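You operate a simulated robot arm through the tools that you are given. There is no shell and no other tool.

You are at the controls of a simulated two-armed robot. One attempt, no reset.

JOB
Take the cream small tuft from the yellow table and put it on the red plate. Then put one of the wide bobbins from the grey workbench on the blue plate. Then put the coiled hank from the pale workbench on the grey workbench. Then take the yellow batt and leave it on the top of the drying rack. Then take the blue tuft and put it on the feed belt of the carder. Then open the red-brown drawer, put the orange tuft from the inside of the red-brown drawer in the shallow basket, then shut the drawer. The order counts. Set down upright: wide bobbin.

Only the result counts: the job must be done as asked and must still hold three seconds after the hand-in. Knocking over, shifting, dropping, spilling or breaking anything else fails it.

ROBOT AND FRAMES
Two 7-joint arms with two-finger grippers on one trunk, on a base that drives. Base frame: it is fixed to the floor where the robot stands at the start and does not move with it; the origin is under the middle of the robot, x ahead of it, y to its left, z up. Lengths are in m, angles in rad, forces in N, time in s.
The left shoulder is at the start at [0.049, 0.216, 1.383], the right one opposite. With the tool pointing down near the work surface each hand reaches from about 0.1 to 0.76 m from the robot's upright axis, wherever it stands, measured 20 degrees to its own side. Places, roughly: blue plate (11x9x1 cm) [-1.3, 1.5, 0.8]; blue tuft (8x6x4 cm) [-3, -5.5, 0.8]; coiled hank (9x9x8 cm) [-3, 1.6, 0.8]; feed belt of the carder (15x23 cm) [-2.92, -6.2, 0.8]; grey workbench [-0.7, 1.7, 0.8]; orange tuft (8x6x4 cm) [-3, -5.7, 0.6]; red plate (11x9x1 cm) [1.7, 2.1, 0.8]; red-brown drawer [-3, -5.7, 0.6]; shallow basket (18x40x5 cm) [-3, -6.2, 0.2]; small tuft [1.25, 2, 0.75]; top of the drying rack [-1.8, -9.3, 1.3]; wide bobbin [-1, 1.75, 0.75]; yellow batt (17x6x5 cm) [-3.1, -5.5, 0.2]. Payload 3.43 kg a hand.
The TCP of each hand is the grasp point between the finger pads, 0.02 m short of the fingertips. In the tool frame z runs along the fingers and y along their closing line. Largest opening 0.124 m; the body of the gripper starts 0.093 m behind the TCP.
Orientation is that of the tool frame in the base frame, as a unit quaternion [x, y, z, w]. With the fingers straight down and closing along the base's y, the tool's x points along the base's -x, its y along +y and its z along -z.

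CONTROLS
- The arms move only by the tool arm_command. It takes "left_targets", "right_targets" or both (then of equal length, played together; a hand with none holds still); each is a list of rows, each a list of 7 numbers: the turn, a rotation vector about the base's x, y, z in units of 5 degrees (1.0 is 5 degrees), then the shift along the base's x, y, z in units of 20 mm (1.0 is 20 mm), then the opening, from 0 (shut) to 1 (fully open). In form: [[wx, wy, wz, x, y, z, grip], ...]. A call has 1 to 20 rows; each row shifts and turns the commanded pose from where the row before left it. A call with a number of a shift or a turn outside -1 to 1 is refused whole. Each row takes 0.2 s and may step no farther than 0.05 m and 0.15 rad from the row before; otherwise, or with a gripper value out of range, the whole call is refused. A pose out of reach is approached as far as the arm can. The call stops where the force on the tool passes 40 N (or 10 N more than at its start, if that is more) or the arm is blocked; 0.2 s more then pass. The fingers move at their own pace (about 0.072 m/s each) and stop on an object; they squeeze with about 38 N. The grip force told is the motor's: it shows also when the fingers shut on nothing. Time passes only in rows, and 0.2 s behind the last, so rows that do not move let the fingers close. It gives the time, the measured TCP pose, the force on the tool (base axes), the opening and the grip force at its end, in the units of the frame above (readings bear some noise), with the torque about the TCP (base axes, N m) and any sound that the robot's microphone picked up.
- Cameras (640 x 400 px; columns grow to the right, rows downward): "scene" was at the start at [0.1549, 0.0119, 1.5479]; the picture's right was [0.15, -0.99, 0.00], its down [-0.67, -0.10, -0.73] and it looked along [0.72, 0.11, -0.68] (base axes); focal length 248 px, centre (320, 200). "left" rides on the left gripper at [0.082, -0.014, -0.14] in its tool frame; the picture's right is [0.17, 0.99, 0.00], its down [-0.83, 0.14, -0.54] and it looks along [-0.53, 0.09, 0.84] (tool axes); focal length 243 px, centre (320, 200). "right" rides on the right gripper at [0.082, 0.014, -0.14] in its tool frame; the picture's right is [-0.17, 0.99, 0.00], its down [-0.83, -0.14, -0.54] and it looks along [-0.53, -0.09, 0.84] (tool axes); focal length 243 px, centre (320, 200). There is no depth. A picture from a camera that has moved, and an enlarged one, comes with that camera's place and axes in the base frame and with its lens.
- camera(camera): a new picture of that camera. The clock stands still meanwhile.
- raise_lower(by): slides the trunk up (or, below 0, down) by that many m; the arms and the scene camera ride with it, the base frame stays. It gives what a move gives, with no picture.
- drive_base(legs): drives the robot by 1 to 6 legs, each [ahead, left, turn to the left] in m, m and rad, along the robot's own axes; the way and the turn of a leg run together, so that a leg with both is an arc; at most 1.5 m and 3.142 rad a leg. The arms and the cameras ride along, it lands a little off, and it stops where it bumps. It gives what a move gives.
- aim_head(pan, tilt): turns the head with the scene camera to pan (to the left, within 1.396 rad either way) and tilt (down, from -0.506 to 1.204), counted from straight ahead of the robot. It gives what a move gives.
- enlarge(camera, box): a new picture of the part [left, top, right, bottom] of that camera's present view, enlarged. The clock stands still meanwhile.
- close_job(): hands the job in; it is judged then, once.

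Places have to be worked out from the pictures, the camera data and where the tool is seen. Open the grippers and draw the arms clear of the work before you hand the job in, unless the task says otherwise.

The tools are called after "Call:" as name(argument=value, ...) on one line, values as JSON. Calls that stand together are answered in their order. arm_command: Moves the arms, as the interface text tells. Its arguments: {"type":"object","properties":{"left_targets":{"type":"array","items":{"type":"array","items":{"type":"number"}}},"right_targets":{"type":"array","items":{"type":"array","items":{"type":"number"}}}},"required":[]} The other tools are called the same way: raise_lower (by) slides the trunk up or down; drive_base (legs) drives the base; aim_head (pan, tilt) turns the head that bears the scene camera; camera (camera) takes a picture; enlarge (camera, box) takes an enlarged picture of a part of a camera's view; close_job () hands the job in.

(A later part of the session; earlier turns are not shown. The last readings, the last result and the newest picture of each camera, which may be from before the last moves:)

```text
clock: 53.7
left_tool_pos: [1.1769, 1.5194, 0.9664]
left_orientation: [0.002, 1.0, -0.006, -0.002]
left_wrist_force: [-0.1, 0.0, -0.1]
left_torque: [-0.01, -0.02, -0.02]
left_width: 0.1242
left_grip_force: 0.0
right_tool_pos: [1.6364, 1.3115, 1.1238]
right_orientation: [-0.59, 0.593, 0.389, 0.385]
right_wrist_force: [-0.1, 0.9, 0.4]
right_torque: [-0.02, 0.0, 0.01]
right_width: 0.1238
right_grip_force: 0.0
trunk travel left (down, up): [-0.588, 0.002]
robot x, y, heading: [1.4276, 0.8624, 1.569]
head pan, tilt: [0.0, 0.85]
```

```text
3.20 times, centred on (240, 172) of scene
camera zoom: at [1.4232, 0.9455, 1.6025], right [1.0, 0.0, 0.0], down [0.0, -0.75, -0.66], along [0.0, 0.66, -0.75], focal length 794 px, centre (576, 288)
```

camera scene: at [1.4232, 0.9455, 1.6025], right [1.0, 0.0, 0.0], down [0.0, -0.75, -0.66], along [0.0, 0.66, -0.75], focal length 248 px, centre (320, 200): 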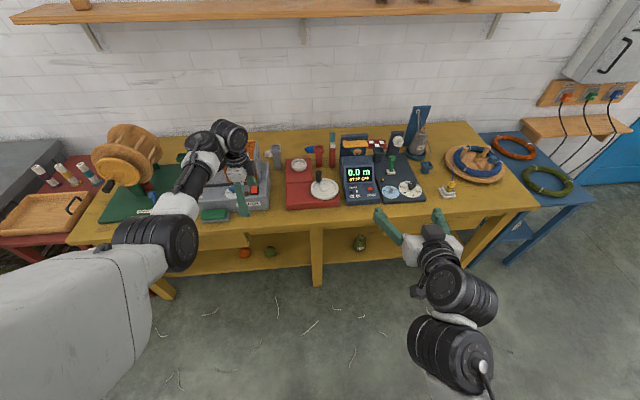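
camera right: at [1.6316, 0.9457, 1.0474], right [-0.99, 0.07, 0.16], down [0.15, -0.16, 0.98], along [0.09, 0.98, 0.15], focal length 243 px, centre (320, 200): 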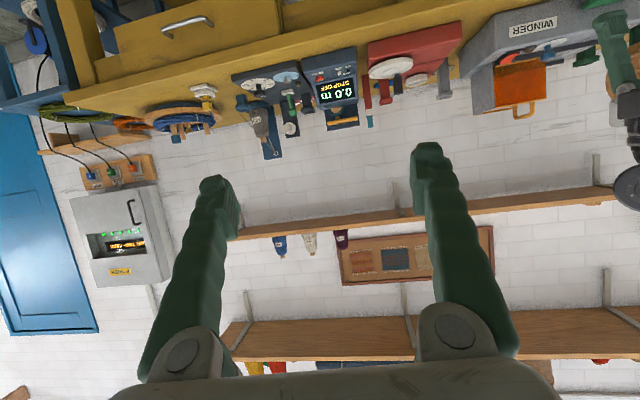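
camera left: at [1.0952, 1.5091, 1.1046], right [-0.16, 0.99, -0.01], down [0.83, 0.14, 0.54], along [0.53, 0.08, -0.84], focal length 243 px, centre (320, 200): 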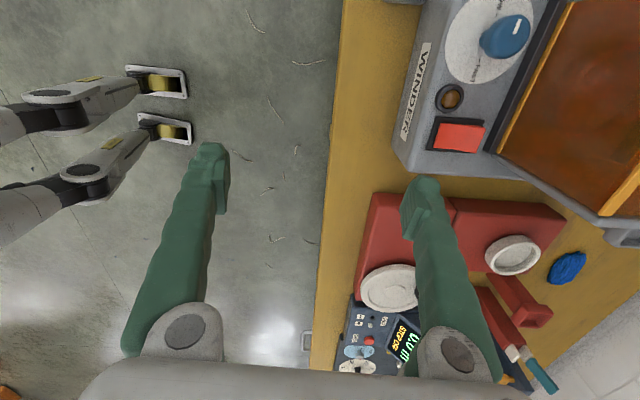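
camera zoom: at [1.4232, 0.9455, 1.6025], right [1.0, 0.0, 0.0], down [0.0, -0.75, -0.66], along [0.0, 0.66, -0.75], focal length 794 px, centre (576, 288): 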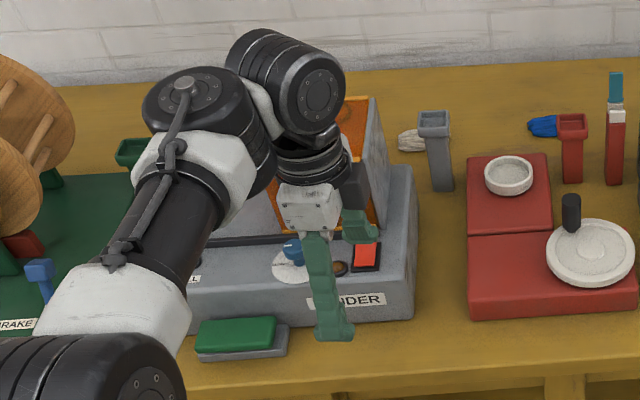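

Guard is unmoved (its top corner still computes to [1.156, 1.834, 0.976]). I shift the hand 4.5 cm to the right to clear the panel, then drive in again.

Call:
arm_command(left_targets=[[0, 0, 0, 1, 0, 0, 1], [0, 0, 0, 1, 0, 0, 1], [0, 0, 0, 0.4, 0, 0, 1]])

Call:
drive_base(legs=[[0.2, 0, 0]])

Call:
camera(camera="left")

```text
clock: 54.5
left_tool_pos: [1.2268, 1.5192, 0.9653]
left_orientation: [0.001, 1.0, -0.005, -0.001]
left_wrist_force: [-0.1, 0.6, 0.4]
left_torque: [-0.01, -0.01, 0.01]
left_width: 0.1241
left_grip_force: 0.0
right_tool_pos: [1.6367, 1.3123, 1.1245]
right_orientation: [-0.591, 0.592, 0.389, 0.385]
right_wrist_force: [-1.0, -0.3, -1.1]
right_torque: [0.02, 0.04, -0.03]
right_width: 0.1238
right_grip_force: 0.0
trunk travel left (down, up): [-0.588, 0.002]
robot x, y, heading: [1.4236, 0.8625, 1.579]
head pan, tilt: [0.0, 0.85]
```

```text
clock: 56.3
left_tool_pos: [1.2263, 1.7188, 0.9658]
left_orientation: [0.001, 1.0, -0.004, -0.001]
left_wrist_force: [0.4, 0.2, -0.4]
left_torque: [0.0, -0.02, -0.03]
left_width: 0.124
left_grip_force: 0.0
right_tool_pos: [1.6377, 1.5096, 1.1249]
right_orientation: [-0.59, 0.593, 0.39, 0.385]
right_wrist_force: [-0.5, -0.2, -0.5]
right_torque: [-0.03, -0.01, -0.02]
right_width: 0.1242
right_grip_force: 0.1
trunk travel left (down, up): [-0.588, 0.002]
robot x, y, heading: [1.4256, 1.0601, 1.57]
head pan, tilt: [0.0, 0.85]
```

```text
taken
camera left: at [1.1444, 1.708, 1.1051], right [-0.16, 0.99, -0.01], down [0.83, 0.14, 0.54], along [0.53, 0.08, -0.84], focal length 243 px, centre (320, 200)
```

left: 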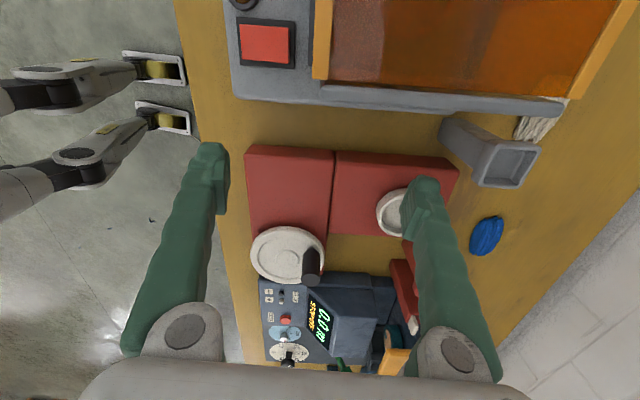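

Clear so far; the cream tuft is seen past the guard's end. I go 0.24 m further so the hand sits just beyond the cup.

Call:
drive_base(legs=[[0.12, 0, 0]])

Call:
drive_base(legs=[[0.12, 0, 0]])

Call:
camera(camera="left")

Call:
camera(camera="scene")

```text
clock: 57.7
left_tool_pos: [1.2261, 1.8383, 0.9663]
left_orientation: [0.003, 1.0, -0.005, -0.001]
left_wrist_force: [-0.5, 0.2, 0.6]
left_torque: [0.0, -0.01, -0.02]
left_width: 0.1238
left_grip_force: 0.1
right_tool_pos: [1.6372, 1.6297, 1.1253]
right_orientation: [-0.59, 0.593, 0.39, 0.386]
right_wrist_force: [-0.6, -0.7, 0.9]
right_torque: [0.04, 0.03, 0.06]
right_width: 0.1241
right_grip_force: 0.1
trunk travel left (down, up): [-0.588, 0.002]
robot x, y, heading: [1.4221, 1.1766, 1.573]
head pan, tilt: [0.0, 0.85]
```

```text
clock: 59.1
left_tool_pos: [1.2272, 1.9594, 0.9655]
left_orientation: [0.002, 1.0, -0.004, -0.002]
left_wrist_force: [0.5, -0.7, 1.1]
left_torque: [0.04, -0.03, 0.04]
left_width: 0.1239
left_grip_force: 0.0
right_tool_pos: [1.6376, 1.7483, 1.1245]
right_orientation: [-0.59, 0.594, 0.389, 0.385]
right_wrist_force: [0.1, -0.2, 0.6]
right_torque: [0.04, 0.01, 0.01]
right_width: 0.1239
right_grip_force: 0.1
trunk travel left (down, up): [-0.588, 0.002]
robot x, y, heading: [1.4252, 1.2962, 1.564]
head pan, tilt: [0.0, 0.85]
```

```text
taken
camera left: at [1.1455, 1.9472, 1.1054], right [-0.16, 0.99, -0.01], down [0.83, 0.14, 0.54], along [0.53, 0.08, -0.84], focal length 243 px, centre (320, 200)
```

left: 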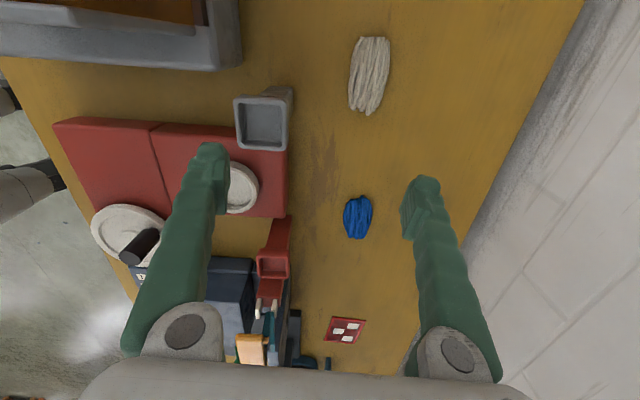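

```text
taken
camera scene: at [1.4241, 1.3831, 1.6026], right [1.0, 0.0, 0.0], down [0.0, -0.75, -0.66], along [0.0, 0.66, -0.75], focal length 248 px, centre (320, 200)
```

scene: 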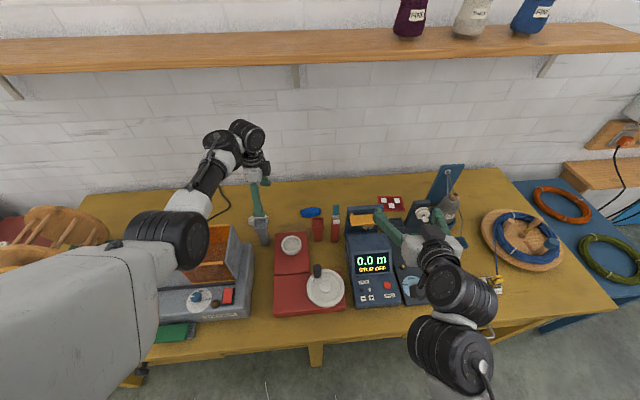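

Now I see everything from above: cream tuft centred about [1.171, 2.013], about 9×5 cm, lying along x; red plate about [1.76, 2.11]. I nudge the base forward 4 cm and centre the hand over the tuft.

Call:
drive_base(legs=[[0.04, 0, 0.006]])

Call:
arm_command(left_targets=[[0, 0, 0, -1, 0.2, 0, 0.8], [0, 0, 0, -1, 0.2, 0, 0.8], [0, 0, 0, -0.7, 0.2, 0, 0.8]])

Call:
camera(camera="left")

```text
clock: 59.9
left_tool_pos: [1.2265, 1.9649, 0.965]
left_orientation: [0.002, 1.0, -0.006, -0.002]
left_wrist_force: [-0.3, 0.4, 0.7]
left_torque: [-0.02, -0.01, -0.01]
left_width: 0.1242
left_grip_force: 0.0
right_tool_pos: [1.6374, 1.7564, 1.1227]
right_orientation: [-0.591, 0.594, 0.389, 0.384]
right_wrist_force: [0.1, -0.2, 0.3]
right_torque: [0.04, -0.03, -0.01]
right_width: 0.1238
right_grip_force: 0.0
trunk travel left (down, up): [-0.588, 0.002]
robot x, y, heading: [1.427, 1.3015, 1.571]
head pan, tilt: [0.0, 0.85]
stopped in leg 1: the robot was blocked; the commanded pose is now the measured one
```

```text
clock: 60.7
left_tool_pos: [1.1716, 1.9761, 0.9664]
left_orientation: [0.002, 1.0, -0.005, -0.001]
left_wrist_force: [0.5, -0.7, 0.6]
left_torque: [-0.01, 0.02, 0.03]
left_width: 0.0994
left_grip_force: 0.0
right_tool_pos: [1.6378, 1.7563, 1.1241]
right_orientation: [-0.59, 0.593, 0.389, 0.385]
right_wrist_force: [-0.4, -0.7, 0.3]
right_torque: [0.03, 0.01, -0.03]
right_width: 0.1239
right_grip_force: 0.0
trunk travel left (down, up): [-0.588, 0.002]
robot x, y, heading: [1.4284, 1.3024, 1.571]
head pan, tilt: [0.0, 0.85]
```

```text
taken
camera left: at [1.0901, 1.9651, 1.1051], right [-0.16, 0.99, -0.01], down [0.83, 0.14, 0.54], along [0.53, 0.08, -0.84], focal length 243 px, centre (320, 200)
```

left: 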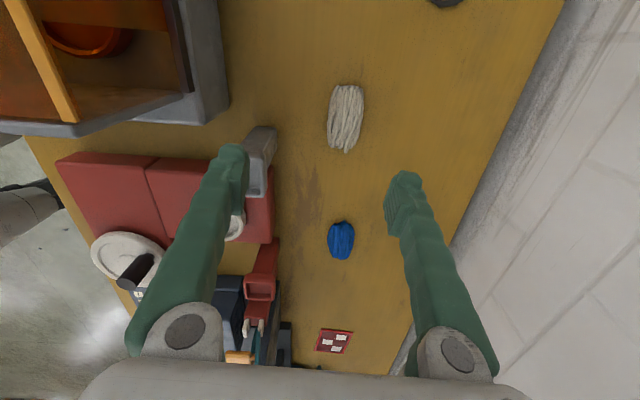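

The base met the table at y≈1.30, so that is as near as it goes. I ease back a centimetre and extend the hand over the tuft.

Call:
drive_base(legs=[[-0.01, 0, 0]])

Call:
arm_command(left_targets=[[0, 0, 0, 0, 1, 0, 0.8], [0, 0, 0, 0, 1, 0, 0.8], [0, 0, 0, 0, 0.3, 0, 0.8]])

Call:
camera(camera="left")

```text
clock: 61.4
left_tool_pos: [1.1727, 1.9681, 0.9637]
left_orientation: [0.002, 1.0, -0.006, -0.002]
left_wrist_force: [0.7, -0.6, 0.8]
left_torque: [-0.02, 0.04, 0.03]
left_width: 0.0994
left_grip_force: 0.0
right_tool_pos: [1.6373, 1.7481, 1.1226]
right_orientation: [-0.591, 0.594, 0.388, 0.384]
right_wrist_force: [1.3, 0.9, 0.6]
right_torque: [-0.02, -0.01, 0.0]
right_width: 0.124
right_grip_force: 0.1
trunk travel left (down, up): [-0.588, 0.002]
robot x, y, heading: [1.4241, 1.2912, 1.571]
head pan, tilt: [0.0, 0.85]
```

```text
clock: 62.2
left_tool_pos: [1.1719, 2.0005, 0.9708]
left_orientation: [0.002, 1.0, -0.005, -0.002]
left_wrist_force: [-0.3, -0.6, 0.5]
left_torque: [0.04, -0.03, 0.0]
left_width: 0.0991
left_grip_force: 0.1
left hand out of reach, approached as far as the arm can: row 2, 3
right_tool_pos: [1.6371, 1.7448, 1.1251]
right_orientation: [-0.59, 0.594, 0.389, 0.386]
right_wrist_force: [0.5, 0.0, 0.7]
right_torque: [0.01, -0.04, -0.04]
right_width: 0.124
right_grip_force: 0.0
trunk travel left (down, up): [-0.588, 0.002]
robot x, y, heading: [1.4233, 1.2961, 1.568]
head pan, tilt: [0.0, 0.85]
```

```text
taken
camera left: at [1.0896, 1.9898, 1.109], right [-0.16, 0.99, -0.01], down [0.83, 0.14, 0.54], along [0.53, 0.08, -0.84], focal length 243 px, centre (320, 200)
```

left: 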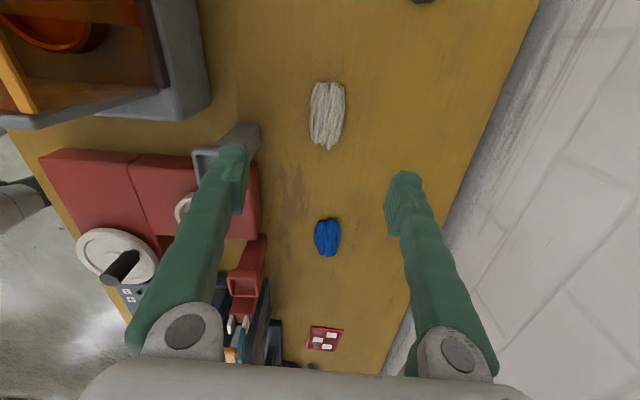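

The arm is at its full stretch at y≈2.00, which still straddles the tuft (y 1.99–2.04). I check the elbow height before lowering the whole trunk straight down.

Call:
aim_head(pan=0.35, tilt=0.8)

Call:
camera(camera="scene")

```text
clock: 63.1
left_tool_pos: [1.1723, 2.0015, 0.9688]
left_orientation: [0.002, 1.0, -0.005, -0.001]
left_wrist_force: [0.1, 0.0, 0.3]
left_torque: [0.0, 0.05, -0.02]
left_width: 0.0991
left_grip_force: 0.1
right_tool_pos: [1.6387, 1.7458, 1.1239]
right_orientation: [-0.59, 0.594, 0.389, 0.385]
right_wrist_force: [-0.2, 0.2, -0.7]
right_torque: [0.01, 0.0, 0.0]
right_width: 0.124
right_grip_force: 0.1
trunk travel left (down, up): [-0.588, 0.002]
robot x, y, heading: [1.4275, 1.2952, 1.57]
head pan, tilt: [0.351, 0.799]
```

```text
taken
camera scene: at [1.3969, 1.3785, 1.6065], right [0.94, 0.34, 0.0], down [0.25, -0.67, -0.7], along [-0.24, 0.65, -0.72], focal length 248 px, centre (320, 200)
```

scene: 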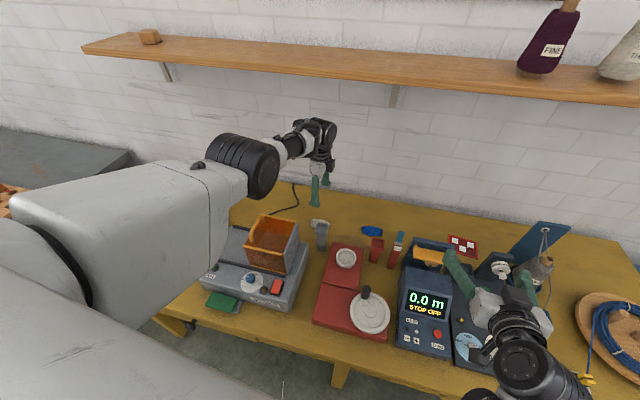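

The arm is nearly straight with the elbow high (≈1.35), fine for lowering. The right arm would come down onto the instruments though, so I first raise the right hand and level its fingers.

Call:
arm_command(right_targets=[[0.4, 0, 0, 0, 0.3, 1, 1], [0.4, 0, 0, 0, 0.3, 1, 1], [0.4, 0, 0, 0, 0.3, 1, 1], [0.4, 0, 0, 0, 0.3, 1, 1], [0.4, 0, 0, 0, 0.3, 1, 1], [0.4, 0, 0, 0, 0.3, 1, 1], [0.4, 0, 0, 0, 0.3, 1, 1], [0.4, 0, 0, 0, 0.3, 1, 1], [0.4, 0, 0, 0, 0.3, 1, 1], [0.4, 0, 0, 0, 0.3, 1, 1], [0.4, 0, 0, 0, 0.3, 1, 1], [0.4, 0, 0, 0, 0.3, 1, 1]])

Call:
aim_head(pan=-0.2, tilt=0.9)

Call:
camera(camera="scene")

```text
clock: 65.0
left_tool_pos: [1.1715, 2.0015, 0.9697]
left_orientation: [0.001, 1.0, -0.005, -0.002]
left_wrist_force: [-0.1, -0.5, -0.6]
left_torque: [0.0, -0.02, -0.01]
left_width: 0.0993
left_grip_force: 0.0
right_tool_pos: [1.659, 1.7932, 1.2704]
right_orientation: [0.579, -0.479, -0.418, -0.51]
right_wrist_force: [0.6, -0.4, -0.5]
right_torque: [-0.01, 0.03, -0.03]
right_width: 0.1239
right_grip_force: 0.1
trunk travel left (down, up): [-0.588, 0.002]
robot x, y, heading: [1.4207, 1.2956, 1.571]
head pan, tilt: [0.351, 0.799]
stopped in row 9 (right hand): the arm was blocked; the commanded pose is now the measured one
```

```text
clock: 65.9
left_tool_pos: [1.172, 2.0006, 0.9703]
left_orientation: [0.002, 1.0, -0.005, -0.002]
left_wrist_force: [0.4, 0.2, -0.4]
left_torque: [0.01, 0.03, 0.02]
left_width: 0.0991
left_grip_force: 0.0
right_tool_pos: [1.6597, 1.7935, 1.2722]
right_orientation: [0.579, -0.48, -0.418, -0.51]
right_wrist_force: [-0.3, 0.3, 0.4]
right_torque: [-0.01, -0.01, -0.03]
right_width: 0.124
right_grip_force: 0.0
trunk travel left (down, up): [-0.588, 0.002]
robot x, y, heading: [1.4236, 1.2966, 1.573]
head pan, tilt: [-0.201, 0.901]
```

```text
taken
camera scene: at [1.4392, 1.3765, 1.5986], right [0.98, -0.2, 0.0], down [-0.16, -0.77, -0.62], along [0.12, 0.61, -0.78], focal length 248 px, centre (320, 200)
```

scene: 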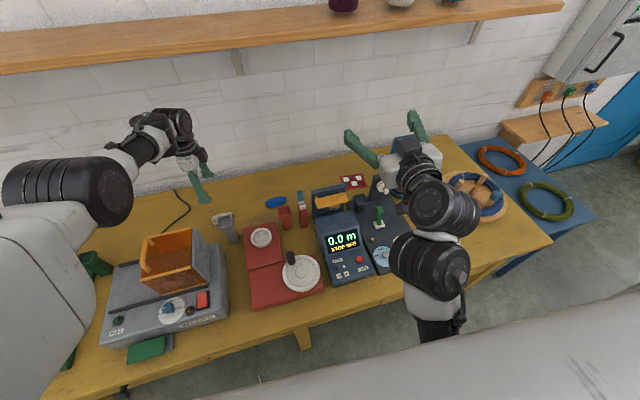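

Right elbow would still be low after lowering; I extend the right hand forward to straighten that arm and lift its elbow.

Call:
arm_command(right_targets=[[0, 0, 0, 0, 1, 0, 1], [0, 0, 0, 0, 1, 0, 1], [0, 0, 0, 0, 1, 0.3, 1], [0, 0, 0, 0, 1, 0.5, 1], [0, 0, 0, 0, 1, 0.5, 1], [0, 0, 0, 0, 0.5, 0.5, 1]])

Call:
camera(camera="scene")

```text
clock: 67.3
left_tool_pos: [1.1719, 2.0011, 0.9691]
left_orientation: [0.001, 1.0, -0.005, -0.002]
left_wrist_force: [0.0, -0.1, 0.4]
left_torque: [0.03, 0.0, -0.01]
left_width: 0.099
left_grip_force: 0.0
right_tool_pos: [1.6595, 1.9029, 1.3081]
right_orientation: [0.58, -0.48, -0.419, -0.509]
right_wrist_force: [-0.1, -0.3, -0.4]
right_torque: [0.03, 0.0, 0.03]
right_width: 0.1238
right_grip_force: 0.0
trunk travel left (down, up): [-0.588, 0.002]
robot x, y, heading: [1.4284, 1.2936, 1.569]
head pan, tilt: [-0.201, 0.901]
```

```text
taken
camera scene: at [1.4393, 1.3767, 1.5986], right [0.98, -0.2, 0.0], down [-0.16, -0.77, -0.62], along [0.12, 0.61, -0.78], focal length 248 px, centre (320, 200)
```

scene: 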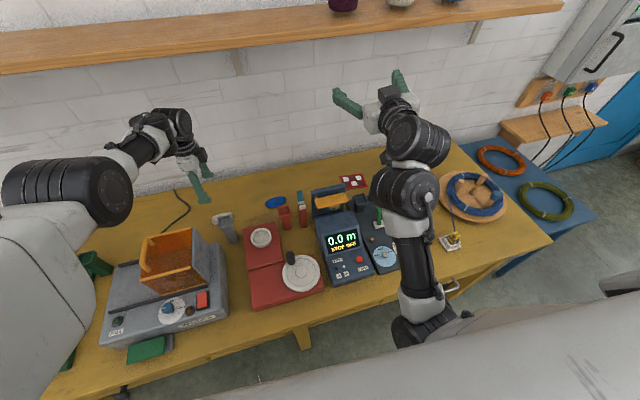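

Right arm now clears the table. I lower the trunk in stages, watching the left fingers relative to the cup and guard.

Call:
raise_lower(by=-0.1)

Call:
camera(camera="left")

Call:
camera(camera="scene")

```text
clock: 68.7
left_tool_pos: [1.1715, 2.0027, 0.8717]
left_orientation: [0.001, 1.0, -0.004, -0.001]
left_wrist_force: [-0.9, 0.4, -0.3]
left_torque: [0.01, -0.01, -0.02]
left_width: 0.0991
left_grip_force: 0.0
right_tool_pos: [1.6624, 1.9026, 1.207]
right_orientation: [0.581, -0.478, -0.413, -0.512]
right_wrist_force: [-0.2, 1.4, -0.1]
right_torque: [-0.03, 0.0, -0.01]
right_width: 0.1238
right_grip_force: 0.1
trunk travel left (down, up): [-0.488, 0.102]
robot x, y, heading: [1.4278, 1.2915, 1.574]
head pan, tilt: [-0.201, 0.901]
```

```text
taken
camera left: at [1.0904, 1.9909, 1.0103], right [-0.16, 0.99, -0.01], down [0.83, 0.14, 0.53], along [0.53, 0.08, -0.84], focal length 243 px, centre (320, 200)
```

left: 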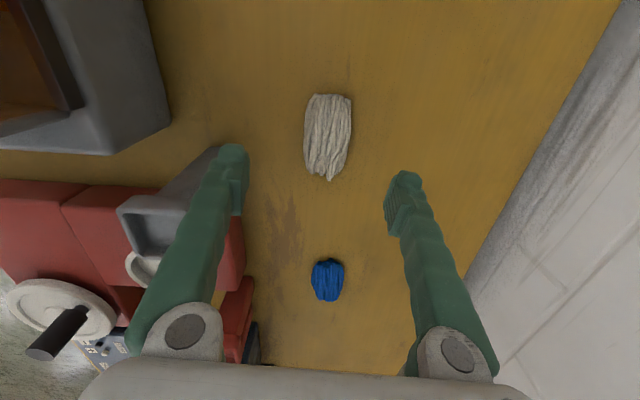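

```text
taken
camera scene: at [1.4397, 1.4681, 1.4855], right [0.98, -0.2, 0.0], down [-0.16, -0.77, -0.62], along [0.12, 0.61, -0.78], focal length 248 px, centre (320, 200)
```

scene: 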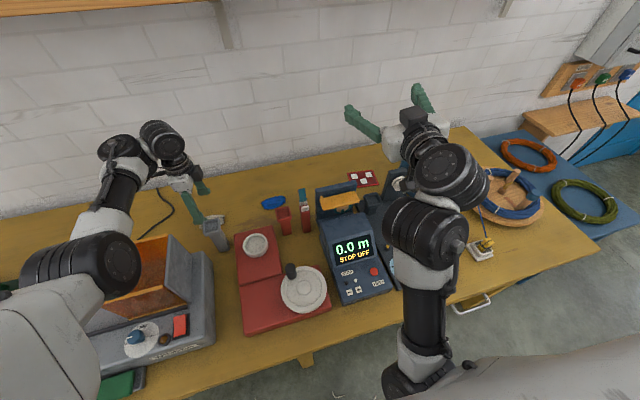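

The trunk leans forward as it lowers, giving more reach. I now lower the left hand by the arm instead, centring at y≈2.013, down to about z 0.79.

Call:
arm_command(left_targets=[[0, 0, 0, 0, 0.5, 0, 0.75], [0, 0, 0, 0, 0, -0.8, 0.75], [0, 0, 0, 0, 0, -0.8, 0.75], [0, 0, 0, 0, 0, -0.8, 0.75], [0, 0, 0, 0, 0, -0.8, 0.75], [0, 0, 0, 0, 0, -0.8, 0.75]])

Call:
camera(camera="left")

Call:
camera(camera="scene")

```text
clock: 70.0
left_tool_pos: [1.1726, 2.0116, 0.7892]
left_orientation: [0.002, 1.0, -0.005, -0.002]
left_wrist_force: [0.3, -0.9, -0.1]
left_torque: [0.02, 0.01, 0.0]
left_width: 0.0929
left_grip_force: 0.0
right_tool_pos: [1.6632, 1.9041, 1.2069]
right_orientation: [0.58, -0.478, -0.415, -0.513]
right_wrist_force: [0.1, 0.1, 0.9]
right_torque: [0.01, 0.03, -0.01]
right_width: 0.1238
right_grip_force: 0.0
trunk travel left (down, up): [-0.488, 0.102]
robot x, y, heading: [1.4271, 1.2883, 1.572]
head pan, tilt: [-0.201, 0.901]
```

```text
taken
camera left: at [1.0901, 2.001, 0.9282], right [-0.16, 0.99, -0.01], down [0.83, 0.14, 0.53], along [0.53, 0.08, -0.84], focal length 243 px, centre (320, 200)
```

left: 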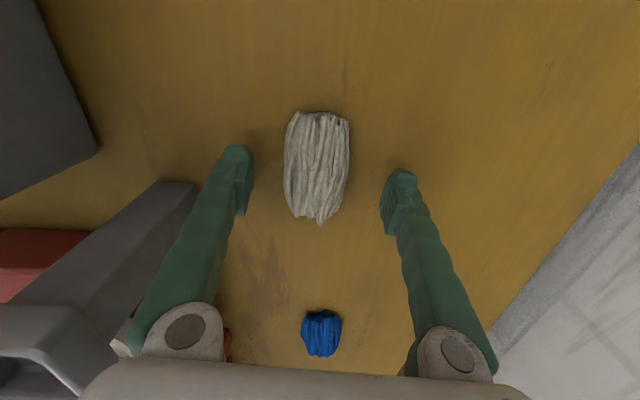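

```text
taken
camera scene: at [1.4395, 1.4686, 1.4854], right [0.98, -0.2, 0.0], down [-0.16, -0.77, -0.62], along [0.12, 0.61, -0.78], focal length 248 px, centre (320, 200)
```

scene: 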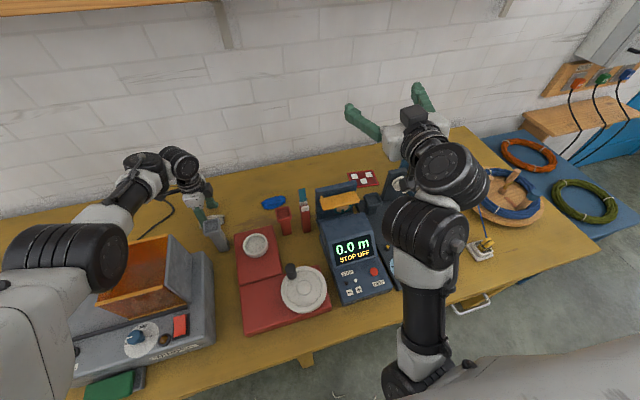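

The tuft sits centred between the fingers. Table top appears to be about z 0.76, so only a few millimetres remain; I ease down and close.

Call:
arm_command(left_targets=[[0, 0, 0, 0, 0, -0.2, 0.75], [0, 0, 0, 0, 0, -0.2, 0.75], [0, 0, 0, 0, 0, 0, 0.75]])

Call:
enlarge(camera="scene", box=[150, 140, 300, 234])

Call:
camera(camera="left")

```text
clock: 70.8
left_tool_pos: [1.1721, 2.0111, 0.7821]
left_orientation: [0.001, 1.0, -0.006, -0.001]
left_wrist_force: [-0.9, 0.7, 0.6]
left_torque: [-0.05, -0.01, -0.03]
left_width: 0.0932
left_grip_force: 0.1
right_tool_pos: [1.6637, 1.9041, 1.2066]
right_orientation: [0.581, -0.477, -0.415, -0.512]
right_wrist_force: [0.4, 0.1, 0.4]
right_torque: [0.0, -0.05, -0.01]
right_width: 0.1238
right_grip_force: 0.1
trunk travel left (down, up): [-0.488, 0.102]
robot x, y, heading: [1.4259, 1.2953, 1.569]
head pan, tilt: [-0.201, 0.901]
```

```text
4.26 times, centred on (225, 187) of scene
camera zoom: at [1.4393, 1.4683, 1.4854], right [0.98, -0.2, 0.0], down [-0.16, -0.77, -0.62], along [0.12, 0.61, -0.78], focal length 1055 px, centre (724, 255)
```

zoom: 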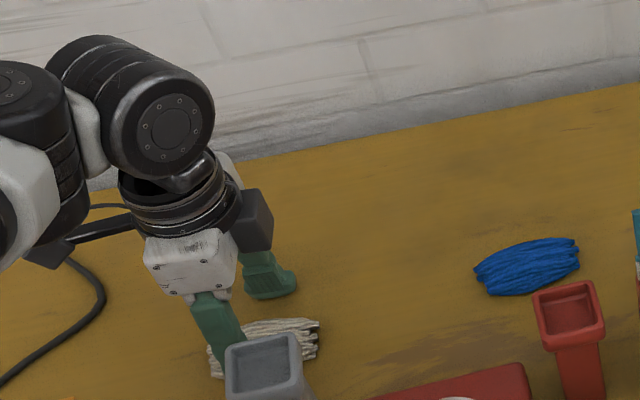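

```text
taken
camera left: at [1.09, 2.0004, 0.9207], right [-0.16, 0.99, -0.01], down [0.83, 0.14, 0.53], along [0.53, 0.08, -0.84], focal length 243 px, centre (320, 200)
```

left: 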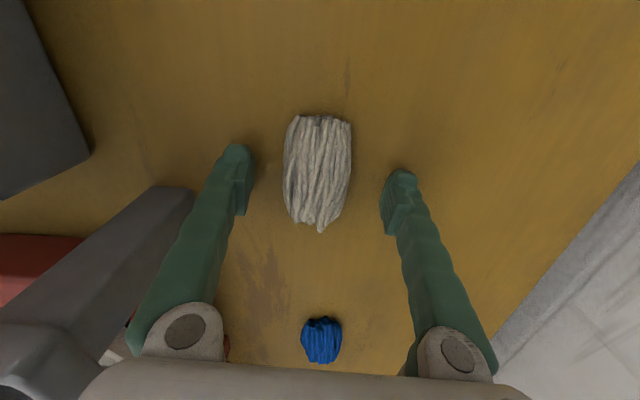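

Fingers straddle the tuft without touching. I lower in small steps and watch the vertical force for the table.

Call:
arm_command(left_targets=[[0, 0, 0, 0, 0, -0.2, 0.75], [0, 0, 0, 0, 0, -0.2, 0.75], [0, 0, 0, 0, 0, 0, 0.75]])

```text
clock: 71.7
left_tool_pos: [1.1717, 2.0122, 0.7782]
left_orientation: [0.002, 1.0, -0.001, -0.002]
left_wrist_force: [-4.3, -2.4, 28.1]
left_torque: [0.65, 0.03, 0.02]
left_width: 0.0911
left_grip_force: 0.1
right_tool_pos: [1.6625, 1.8992, 1.2084]
right_orientation: [0.58, -0.478, -0.414, -0.514]
right_wrist_force: [0.0, -0.6, 0.5]
right_torque: [0.0, 0.0, -0.01]
right_width: 0.1238
right_grip_force: 0.0
trunk travel left (down, up): [-0.488, 0.102]
robot x, y, heading: [1.423, 1.2935, 1.57]
head pan, tilt: [-0.201, 0.901]
```

Contact with the table at tip height ≈0.758. I lift 6 mm and close on the tuft.

Call:
arm_command(left_targets=[[0, 0, 0, 0, 0, 0.3, 0.75], [0, 0, 0, 0, 0, 0, 0.4], [0, 0, 0, 0, 0, 0, 0.2], [0, 0, 0, 0, 0, 0, 0.0], [0, 0, 0, 0, 0, 0, 0.0], [0, 0, 0, 0, 0, 0, 0.0]])

Call:
camera(camera="left")

```text
clock: 73.0
left_tool_pos: [1.1729, 2.0113, 0.7796]
left_orientation: [0.003, 1.0, -0.005, -0.002]
left_wrist_force: [1.5, 6.1, 9.8]
left_torque: [0.36, -0.05, -0.04]
left_width: 0.0365
left_grip_force: 37.8
right_tool_pos: [1.663, 1.9033, 1.2079]
right_orientation: [0.581, -0.478, -0.414, -0.512]
right_wrist_force: [0.7, 0.2, -0.2]
right_torque: [0.02, 0.01, 0.03]
right_width: 0.1238
right_grip_force: 0.0
trunk travel left (down, up): [-0.488, 0.102]
robot x, y, heading: [1.424, 1.2908, 1.571]
head pan, tilt: [-0.201, 0.901]
```

```text
taken
camera left: at [1.0909, 2.0004, 0.9186], right [-0.16, 0.99, -0.01], down [0.83, 0.14, 0.53], along [0.53, 0.08, -0.84], focal length 243 px, centre (320, 200)
```

left: 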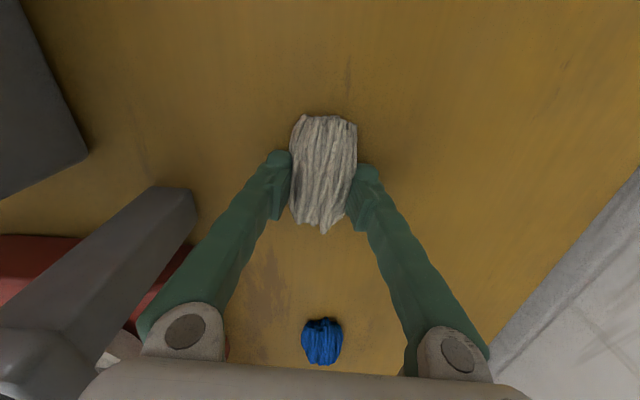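

Grip holds on the tuft (3.6 cm wide, 38 N). I lift straight up by arm, watching that it comes along.

Call:
arm_command(left_targets=[[0, 0, 0, 0, 0, 0.5, 0], [0, 0, 0, 0, 0, 0.8, 0], [0, 0, 0, 0, 0, 0.8, 0], [0, 0, 0, 0, -0.1, 0.8, 0], [0, 0, 0, 0, -0.2, 0.8, 0], [0, 0, 0, 0, -0.3, 0.8, 0]])

Call:
camera(camera="left")

```text
clock: 74.5
left_tool_pos: [1.1718, 2.0, 0.8687]
left_orientation: [0.001, 1.0, -0.004, -0.002]
left_wrist_force: [0.5, -0.4, 0.0]
left_torque: [0.01, 0.03, 0.0]
left_width: 0.0356
left_grip_force: 38.2
right_tool_pos: [1.6625, 1.9036, 1.2064]
right_orientation: [0.581, -0.477, -0.415, -0.512]
right_wrist_force: [-0.8, -0.6, -0.3]
right_torque: [0.03, 0.0, 0.0]
right_width: 0.1243
right_grip_force: 0.1
trunk travel left (down, up): [-0.488, 0.102]
robot x, y, heading: [1.4256, 1.2953, 1.567]
head pan, tilt: [-0.201, 0.901]
```

```text
taken
camera left: at [1.0903, 1.9893, 1.0089], right [-0.16, 0.99, -0.01], down [0.83, 0.14, 0.53], along [0.53, 0.08, -0.84], focal length 243 px, centre (320, 200)
```

left: 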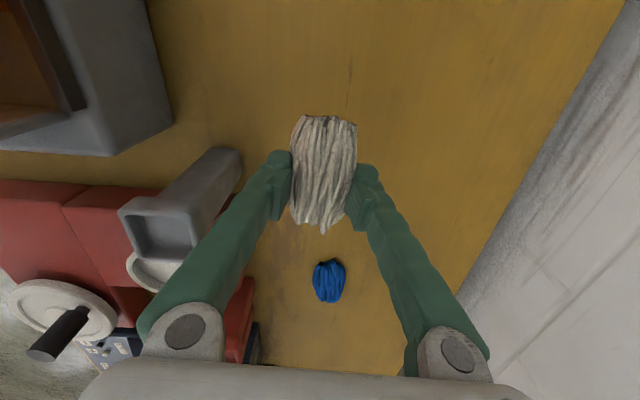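

The tuft is in hand. I raise the trunk back up, shift the hand right to clear the guard and then back away from the table.

Call:
raise_lower(by=0.1)

Call:
arm_command(left_targets=[[0, 0, 0, 0.5, -0.5, 0, 0], [0, 0, 0, 1, -0.2, 0, 0], [0, 0, 0, 1, 0, 0, 0], [0, 0, 0, 0.5, 0, 0, 0]])

Call:
camera(camera="left")

```text
clock: 75.8
left_tool_pos: [1.1718, 1.9986, 0.9676]
left_orientation: [0.002, 1.0, -0.007, -0.001]
left_wrist_force: [-0.4, 1.2, -0.1]
left_torque: [-0.03, -0.01, 0.01]
left_width: 0.0356
left_grip_force: 38.3
right_tool_pos: [1.6598, 1.9037, 1.3053]
right_orientation: [0.58, -0.481, -0.417, -0.508]
right_wrist_force: [-0.3, -0.5, -0.6]
right_torque: [0.04, 0.02, -0.01]
right_width: 0.124
right_grip_force: 0.0
trunk travel left (down, up): [-0.588, 0.002]
robot x, y, heading: [1.4262, 1.2948, 1.574]
head pan, tilt: [-0.201, 0.901]
```

```text
clock: 76.8
left_tool_pos: [1.2316, 1.9846, 0.9702]
left_orientation: [0.002, 1.0, -0.004, -0.002]
left_wrist_force: [-1.2, 1.0, 0.3]
left_torque: [0.01, -0.02, -0.02]
left_width: 0.0357
left_grip_force: 37.7
right_tool_pos: [1.659, 1.9038, 1.3074]
right_orientation: [0.58, -0.479, -0.418, -0.509]
right_wrist_force: [0.1, 0.1, 0.0]
right_torque: [0.0, 0.0, 0.04]
right_width: 0.1241
right_grip_force: 0.0
trunk travel left (down, up): [-0.588, 0.002]
robot x, y, heading: [1.4218, 1.2915, 1.573]
head pan, tilt: [-0.201, 0.901]
```

```text
taken
camera left: at [1.1503, 1.9747, 1.1089], right [-0.16, 0.99, -0.01], down [0.83, 0.14, 0.53], along [0.53, 0.08, -0.84], focal length 243 px, centre (320, 200)
```

left: 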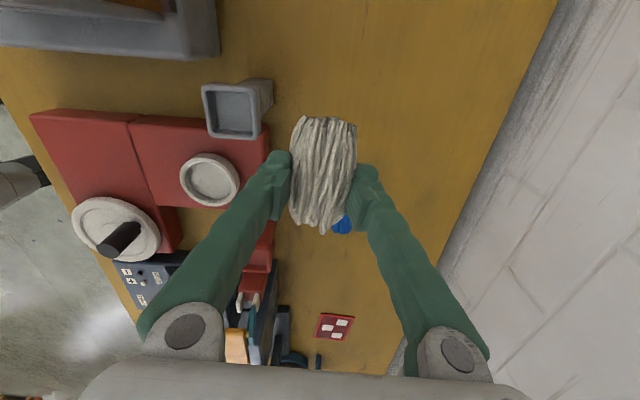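

Clear path back. I reverse 0.45 m, then sidestep right 0.55 m in front of the table.

Call:
drive_base(legs=[[-0.45, 0, 0], [0, -0.56, 0]])

Call:
aim_head(pan=0.15, tilt=0.75)

Call:
camera(camera="scene")

Call:
camera(camera="left")

```text
clock: 87.6
left_tool_pos: [1.7907, 1.5369, 0.9697]
left_orientation: [0.002, 1.0, -0.006, -0.001]
left_wrist_force: [-0.2, -0.4, 0.2]
left_torque: [0.02, 0.04, -0.05]
left_width: 0.0357
left_grip_force: 37.5
right_tool_pos: [2.2187, 1.4544, 1.307]
right_orientation: [0.579, -0.48, -0.418, -0.509]
right_wrist_force: [-0.8, -0.1, -0.2]
right_torque: [-0.01, 0.01, -0.02]
right_width: 0.1242
right_grip_force: 0.0
trunk travel left (down, up): [-0.588, 0.002]
robot x, y, heading: [1.9896, 0.8473, 1.571]
head pan, tilt: [-0.201, 0.901]
```

```text
clock: 88.4
left_tool_pos: [1.7917, 1.536, 0.9695]
left_orientation: [0.001, 1.0, -0.005, -0.002]
left_wrist_force: [-0.1, -0.9, -0.6]
left_torque: [-0.03, 0.02, 0.01]
left_width: 0.0357
left_grip_force: 37.6
right_tool_pos: [2.2179, 1.4542, 1.3082]
right_orientation: [0.58, -0.479, -0.419, -0.509]
right_wrist_force: [0.3, -0.1, 0.1]
right_torque: [-0.03, -0.01, -0.01]
right_width: 0.124
right_grip_force: 0.1
trunk travel left (down, up): [-0.588, 0.002]
robot x, y, heading: [1.9864, 0.8439, 1.569]
head pan, tilt: [0.15, 0.75]
```

```text
taken
camera scene: at [1.9715, 0.9353, 1.6105], right [0.99, 0.15, 0.0], down [0.1, -0.67, -0.73], along [-0.11, 0.72, -0.68], focal length 248 px, centre (320, 200)
```

scene: 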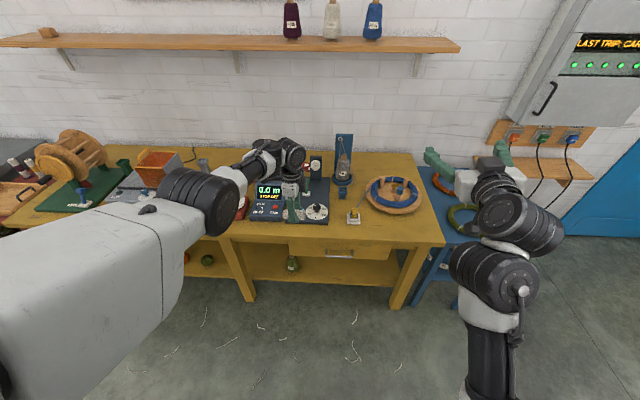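

```text
taken
camera left: at [1.7094, 1.5256, 1.109], right [-0.16, 0.99, -0.01], down [0.83, 0.14, 0.53], along [0.53, 0.08, -0.84], focal length 243 px, centre (320, 200)
```

left: 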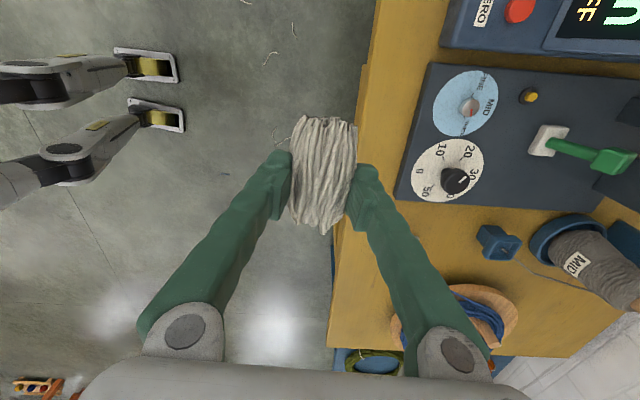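

Hand with tuft is at [1.79, 1.54, 0.97]. To pass above the tension post (top ≈0.93) I tilt the fingers forward 20° and raise the hand a few centimetres.

Call:
arm_command(left_targets=[[1, 0, 0, 0, 0, 0.2, 0], [1, 0, 0, 0, 0, 0.4, 0], [1, 0, 0, 0, 0, 0.6, 0], [1, 0, 0, -0.5, 0, 0.8, 0], [0, 0, 0, -0.5, 0, 0.8, 0], [0, 0, 0, -0.5, 0, 0.8, 0]])

Call:
camera(camera="left")

```text
clock: 89.8
left_tool_pos: [1.7631, 1.5355, 1.0428]
left_orientation: [0.001, 0.986, 0.168, -0.002]
left_wrist_force: [0.5, -0.7, 0.1]
left_torque: [-0.01, 0.0, -0.01]
left_width: 0.0359
left_grip_force: 37.8
right_tool_pos: [2.2192, 1.455, 1.3077]
right_orientation: [0.58, -0.48, -0.418, -0.509]
right_wrist_force: [0.3, 0.1, -0.2]
right_torque: [-0.01, -0.01, -0.01]
right_width: 0.1238
right_grip_force: 0.0
trunk travel left (down, up): [-0.588, 0.002]
robot x, y, heading: [1.9835, 0.8423, 1.572]
head pan, tilt: [0.15, 0.75]
```

```text
taken
camera left: at [1.6797, 1.4779, 1.1686], right [-0.16, 0.93, 0.33], down [0.83, -0.05, 0.55], along [0.53, 0.36, -0.77], focal length 243 px, centre (320, 200)
```

left: 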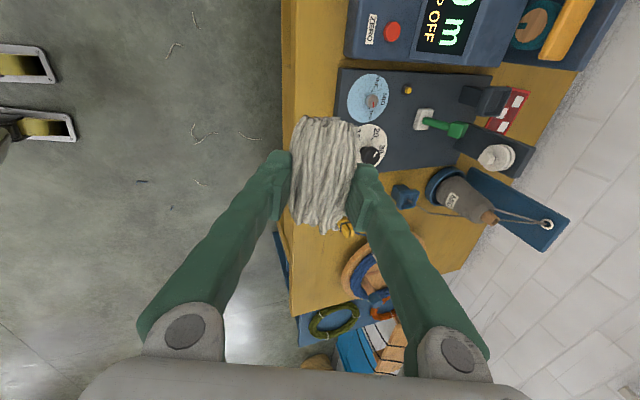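

Tuft is now well above the posts. I drive forward 0.40 m in two steps (staying clear of the drawer handle in front of me).

Call:
drive_base(legs=[[0.25, 0, 0]])

Call:
drive_base(legs=[[0.14, 0, 0]])

Call:
camera(camera="left")

Call:
camera(camera="scene")

```text
clock: 91.9
left_tool_pos: [1.7631, 1.7854, 1.0418]
left_orientation: [0.002, 0.986, 0.168, -0.002]
left_wrist_force: [-0.3, -0.2, 0.3]
left_torque: [-0.01, -0.01, -0.01]
left_width: 0.0359
left_grip_force: 38.2
right_tool_pos: [2.2198, 1.7033, 1.3085]
right_orientation: [0.579, -0.48, -0.419, -0.51]
right_wrist_force: [-0.4, -0.4, 0.2]
right_torque: [-0.01, -0.01, -0.03]
right_width: 0.124
right_grip_force: 0.0
trunk travel left (down, up): [-0.588, 0.002]
robot x, y, heading: [1.9863, 1.0956, 1.57]
head pan, tilt: [0.15, 0.75]
```

```text
clock: 93.4
left_tool_pos: [1.7631, 1.9238, 1.0431]
left_orientation: [0.002, 0.986, 0.169, -0.002]
left_wrist_force: [-0.2, -0.5, 0.4]
left_torque: [-0.01, 0.01, 0.0]
left_width: 0.036
left_grip_force: 38.0
right_tool_pos: [2.2196, 1.8415, 1.3071]
right_orientation: [0.578, -0.48, -0.419, -0.51]
right_wrist_force: [0.0, -0.8, 0.4]
right_torque: [-0.02, -0.01, 0.02]
right_width: 0.1242
right_grip_force: 0.0
trunk travel left (down, up): [-0.588, 0.002]
robot x, y, heading: [1.9865, 1.2333, 1.57]
head pan, tilt: [0.15, 0.75]
```

```text
taken
camera left: at [1.6806, 1.8666, 1.1695], right [-0.16, 0.93, 0.33], down [0.83, -0.05, 0.55], along [0.53, 0.36, -0.77], focal length 243 px, centre (320, 200)
```

left: 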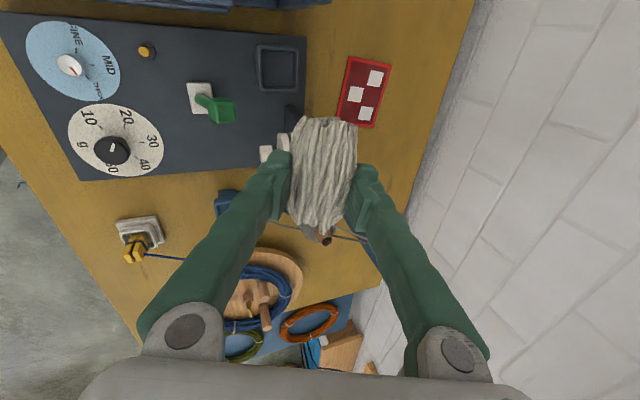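

```text
taken
camera scene: at [1.9717, 1.3227, 1.6106], right [0.99, 0.15, 0.0], down [0.1, -0.67, -0.73], along [-0.11, 0.72, -0.68], focal length 248 px, centre (320, 200)
```

scene: 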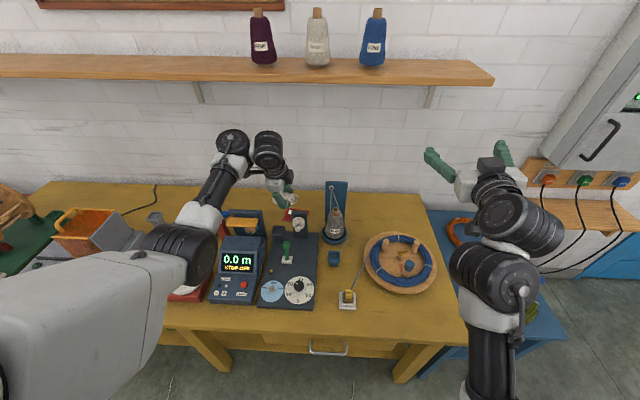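

The plate spans about x 1.69–1.80, y 2.06–2.14 (centre ≈[1.742, 2.10]). The table's front edge is slightly skewed, so I can go a bit closer here: forward 0.08 m.

Call:
drive_base(legs=[[0.08, 0, 0]])

Call:
camera(camera="left")

```text
clock: 94.6
left_tool_pos: [1.7622, 2.0043, 1.0426]
left_orientation: [0.002, 0.985, 0.17, -0.002]
left_wrist_force: [-0.2, -0.6, -1.2]
left_torque: [0.0, 0.0, 0.02]
left_width: 0.0359
left_grip_force: 38.1
right_tool_pos: [2.2197, 1.9212, 1.3089]
right_orientation: [0.578, -0.48, -0.418, -0.51]
right_wrist_force: [0.3, 0.9, -0.7]
right_torque: [0.05, -0.02, 0.01]
right_width: 0.1239
right_grip_force: 0.1
trunk travel left (down, up): [-0.588, 0.002]
robot x, y, heading: [1.983, 1.3153, 1.573]
head pan, tilt: [0.15, 0.75]
```

```text
taken
camera left: at [1.6806, 1.9467, 1.1692], right [-0.16, 0.93, 0.33], down [0.83, -0.05, 0.55], along [0.53, 0.36, -0.77], focal length 243 px, centre (320, 200)
```

left: 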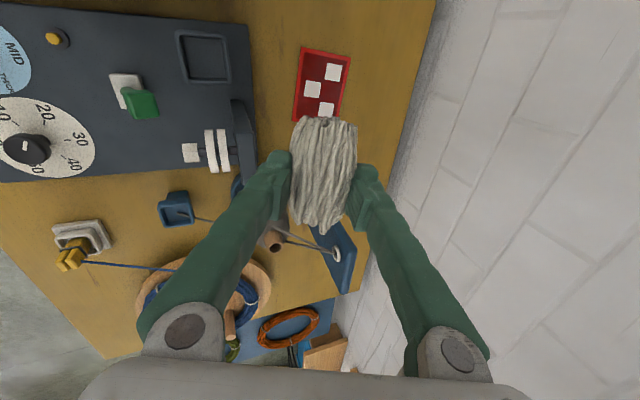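

I extend the hand over the plate centre at this height first.

Call:
arm_command(left_targets=[[0, 0, 0, -0.3, 1, 0, 0], [0, 0, 0, -0.3, 1, 0, 0], [0, 0, 0, -0.3, 1, 0, 0], [0, 0, 0, -0.3, 1, 0, 0], [0, 0, 0, 0, 0.75, 0, 0]])

```text
clock: 95.8
left_tool_pos: [1.7385, 2.1009, 1.0419]
left_orientation: [0.002, 0.986, 0.168, -0.003]
left_wrist_force: [-0.2, 1.2, -0.1]
left_torque: [-0.01, -0.03, 0.04]
left_width: 0.0358
left_grip_force: 37.8
right_tool_pos: [2.221, 1.9233, 1.3061]
right_orientation: [0.579, -0.48, -0.419, -0.509]
right_wrist_force: [-0.5, -0.2, 0.2]
right_torque: [0.04, -0.04, 0.03]
right_width: 0.1239
right_grip_force: 0.1
trunk travel left (down, up): [-0.588, 0.002]
robot x, y, heading: [1.9834, 1.3102, 1.573]
head pan, tilt: [0.15, 0.75]
```

Reached. Now I lower the trunk 0.12 m and check the view.

Call:
raise_lower(by=-0.12)

Call:
camera(camera="left")

Call:
camera(camera="scene")

```text
clock: 97.3
left_tool_pos: [1.7384, 2.1024, 0.9237]
left_orientation: [0.002, 0.986, 0.169, -0.002]
left_wrist_force: [-0.8, -0.2, -0.2]
left_torque: [0.0, 0.04, -0.01]
left_width: 0.0356
left_grip_force: 38.5
right_tool_pos: [2.2262, 1.9223, 1.1829]
right_orientation: [0.586, -0.474, -0.404, -0.519]
right_wrist_force: [-0.1, 0.4, -0.5]
right_torque: [-0.02, -0.04, -0.01]
right_width: 0.124
right_grip_force: 0.1
trunk travel left (down, up): [-0.468, 0.122]
robot x, y, heading: [1.9873, 1.3146, 1.572]
head pan, tilt: [0.15, 0.75]
```

```text
taken
camera left: at [1.6567, 2.0431, 1.0493], right [-0.16, 0.93, 0.33], down [0.83, -0.05, 0.55], along [0.53, 0.36, -0.77], focal length 243 px, centre (320, 200)
```

left: 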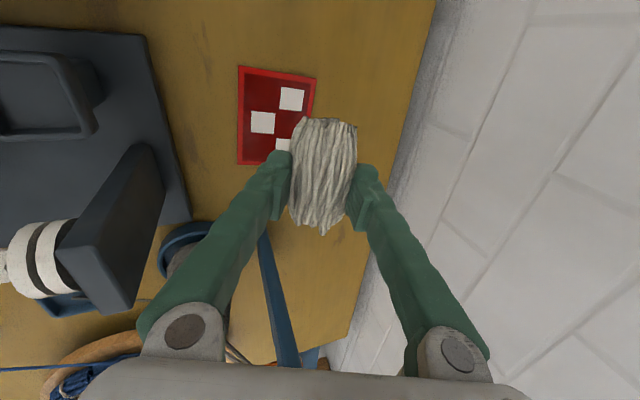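

```text
taken
camera scene: at [1.9719, 1.5062, 1.4742], right [0.99, 0.15, 0.0], down [0.1, -0.67, -0.73], along [-0.11, 0.72, -0.68], focal length 248 px, centre (320, 200)
```

scene: 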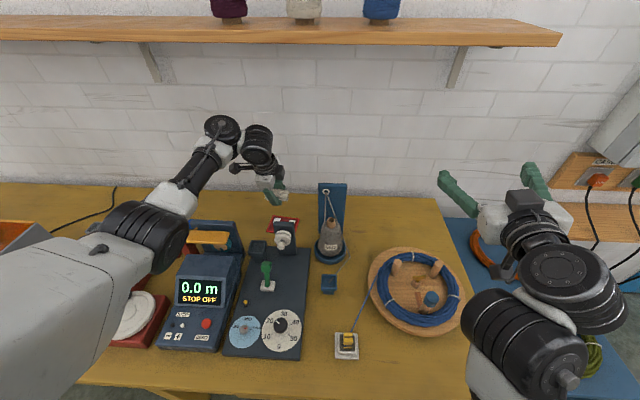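

Hand is centred over the plate ([1.74, 2.10]). I lower with the arm, un-tilting a little as it goes.

Call:
arm_command(left_targets=[[-0.3, 0, 0, 0, 0, -0.9, 0], [-0.3, 0, 0, 0, 0, -0.9, 0], [-0.3, 0, 0, 0, 0, -0.9, 0], [-0.3, 0, 0, 0, 0, -0.9, 0], [-0.3, 0, 0, 0, 0, -0.9, 0]])

Call:
camera(camera="left")

```text
clock: 98.5
left_tool_pos: [1.739, 2.1011, 0.8328]
left_orientation: [0.002, 0.995, 0.103, -0.001]
left_wrist_force: [0.3, -0.7, -0.3]
left_torque: [-0.01, 0.0, 0.02]
left_width: 0.0359
left_grip_force: 38.2
right_tool_pos: [2.2277, 1.9253, 1.1851]
right_orientation: [0.584, -0.473, -0.407, -0.52]
right_wrist_force: [0.5, 0.3, -0.5]
right_torque: [0.0, -0.03, 0.0]
right_width: 0.124
right_grip_force: 0.1
trunk travel left (down, up): [-0.468, 0.122]
robot x, y, heading: [1.9856, 1.3156, 1.571]
head pan, tilt: [0.15, 0.75]
```

```text
taken
camera left: at [1.6566, 2.0611, 0.9659], right [-0.16, 0.97, 0.2], down [0.83, 0.02, 0.55], along [0.53, 0.26, -0.81], focal length 243 px, centre (320, 200)
```

left: 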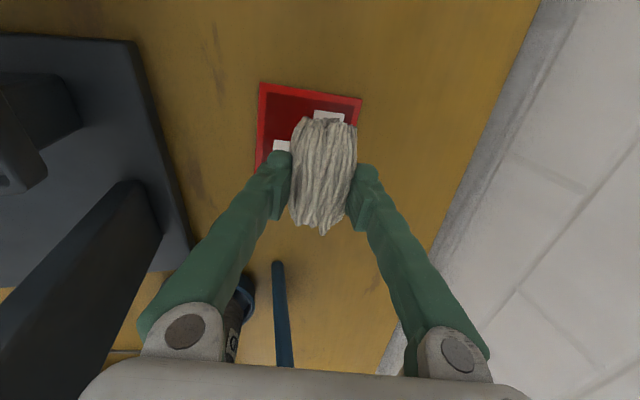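

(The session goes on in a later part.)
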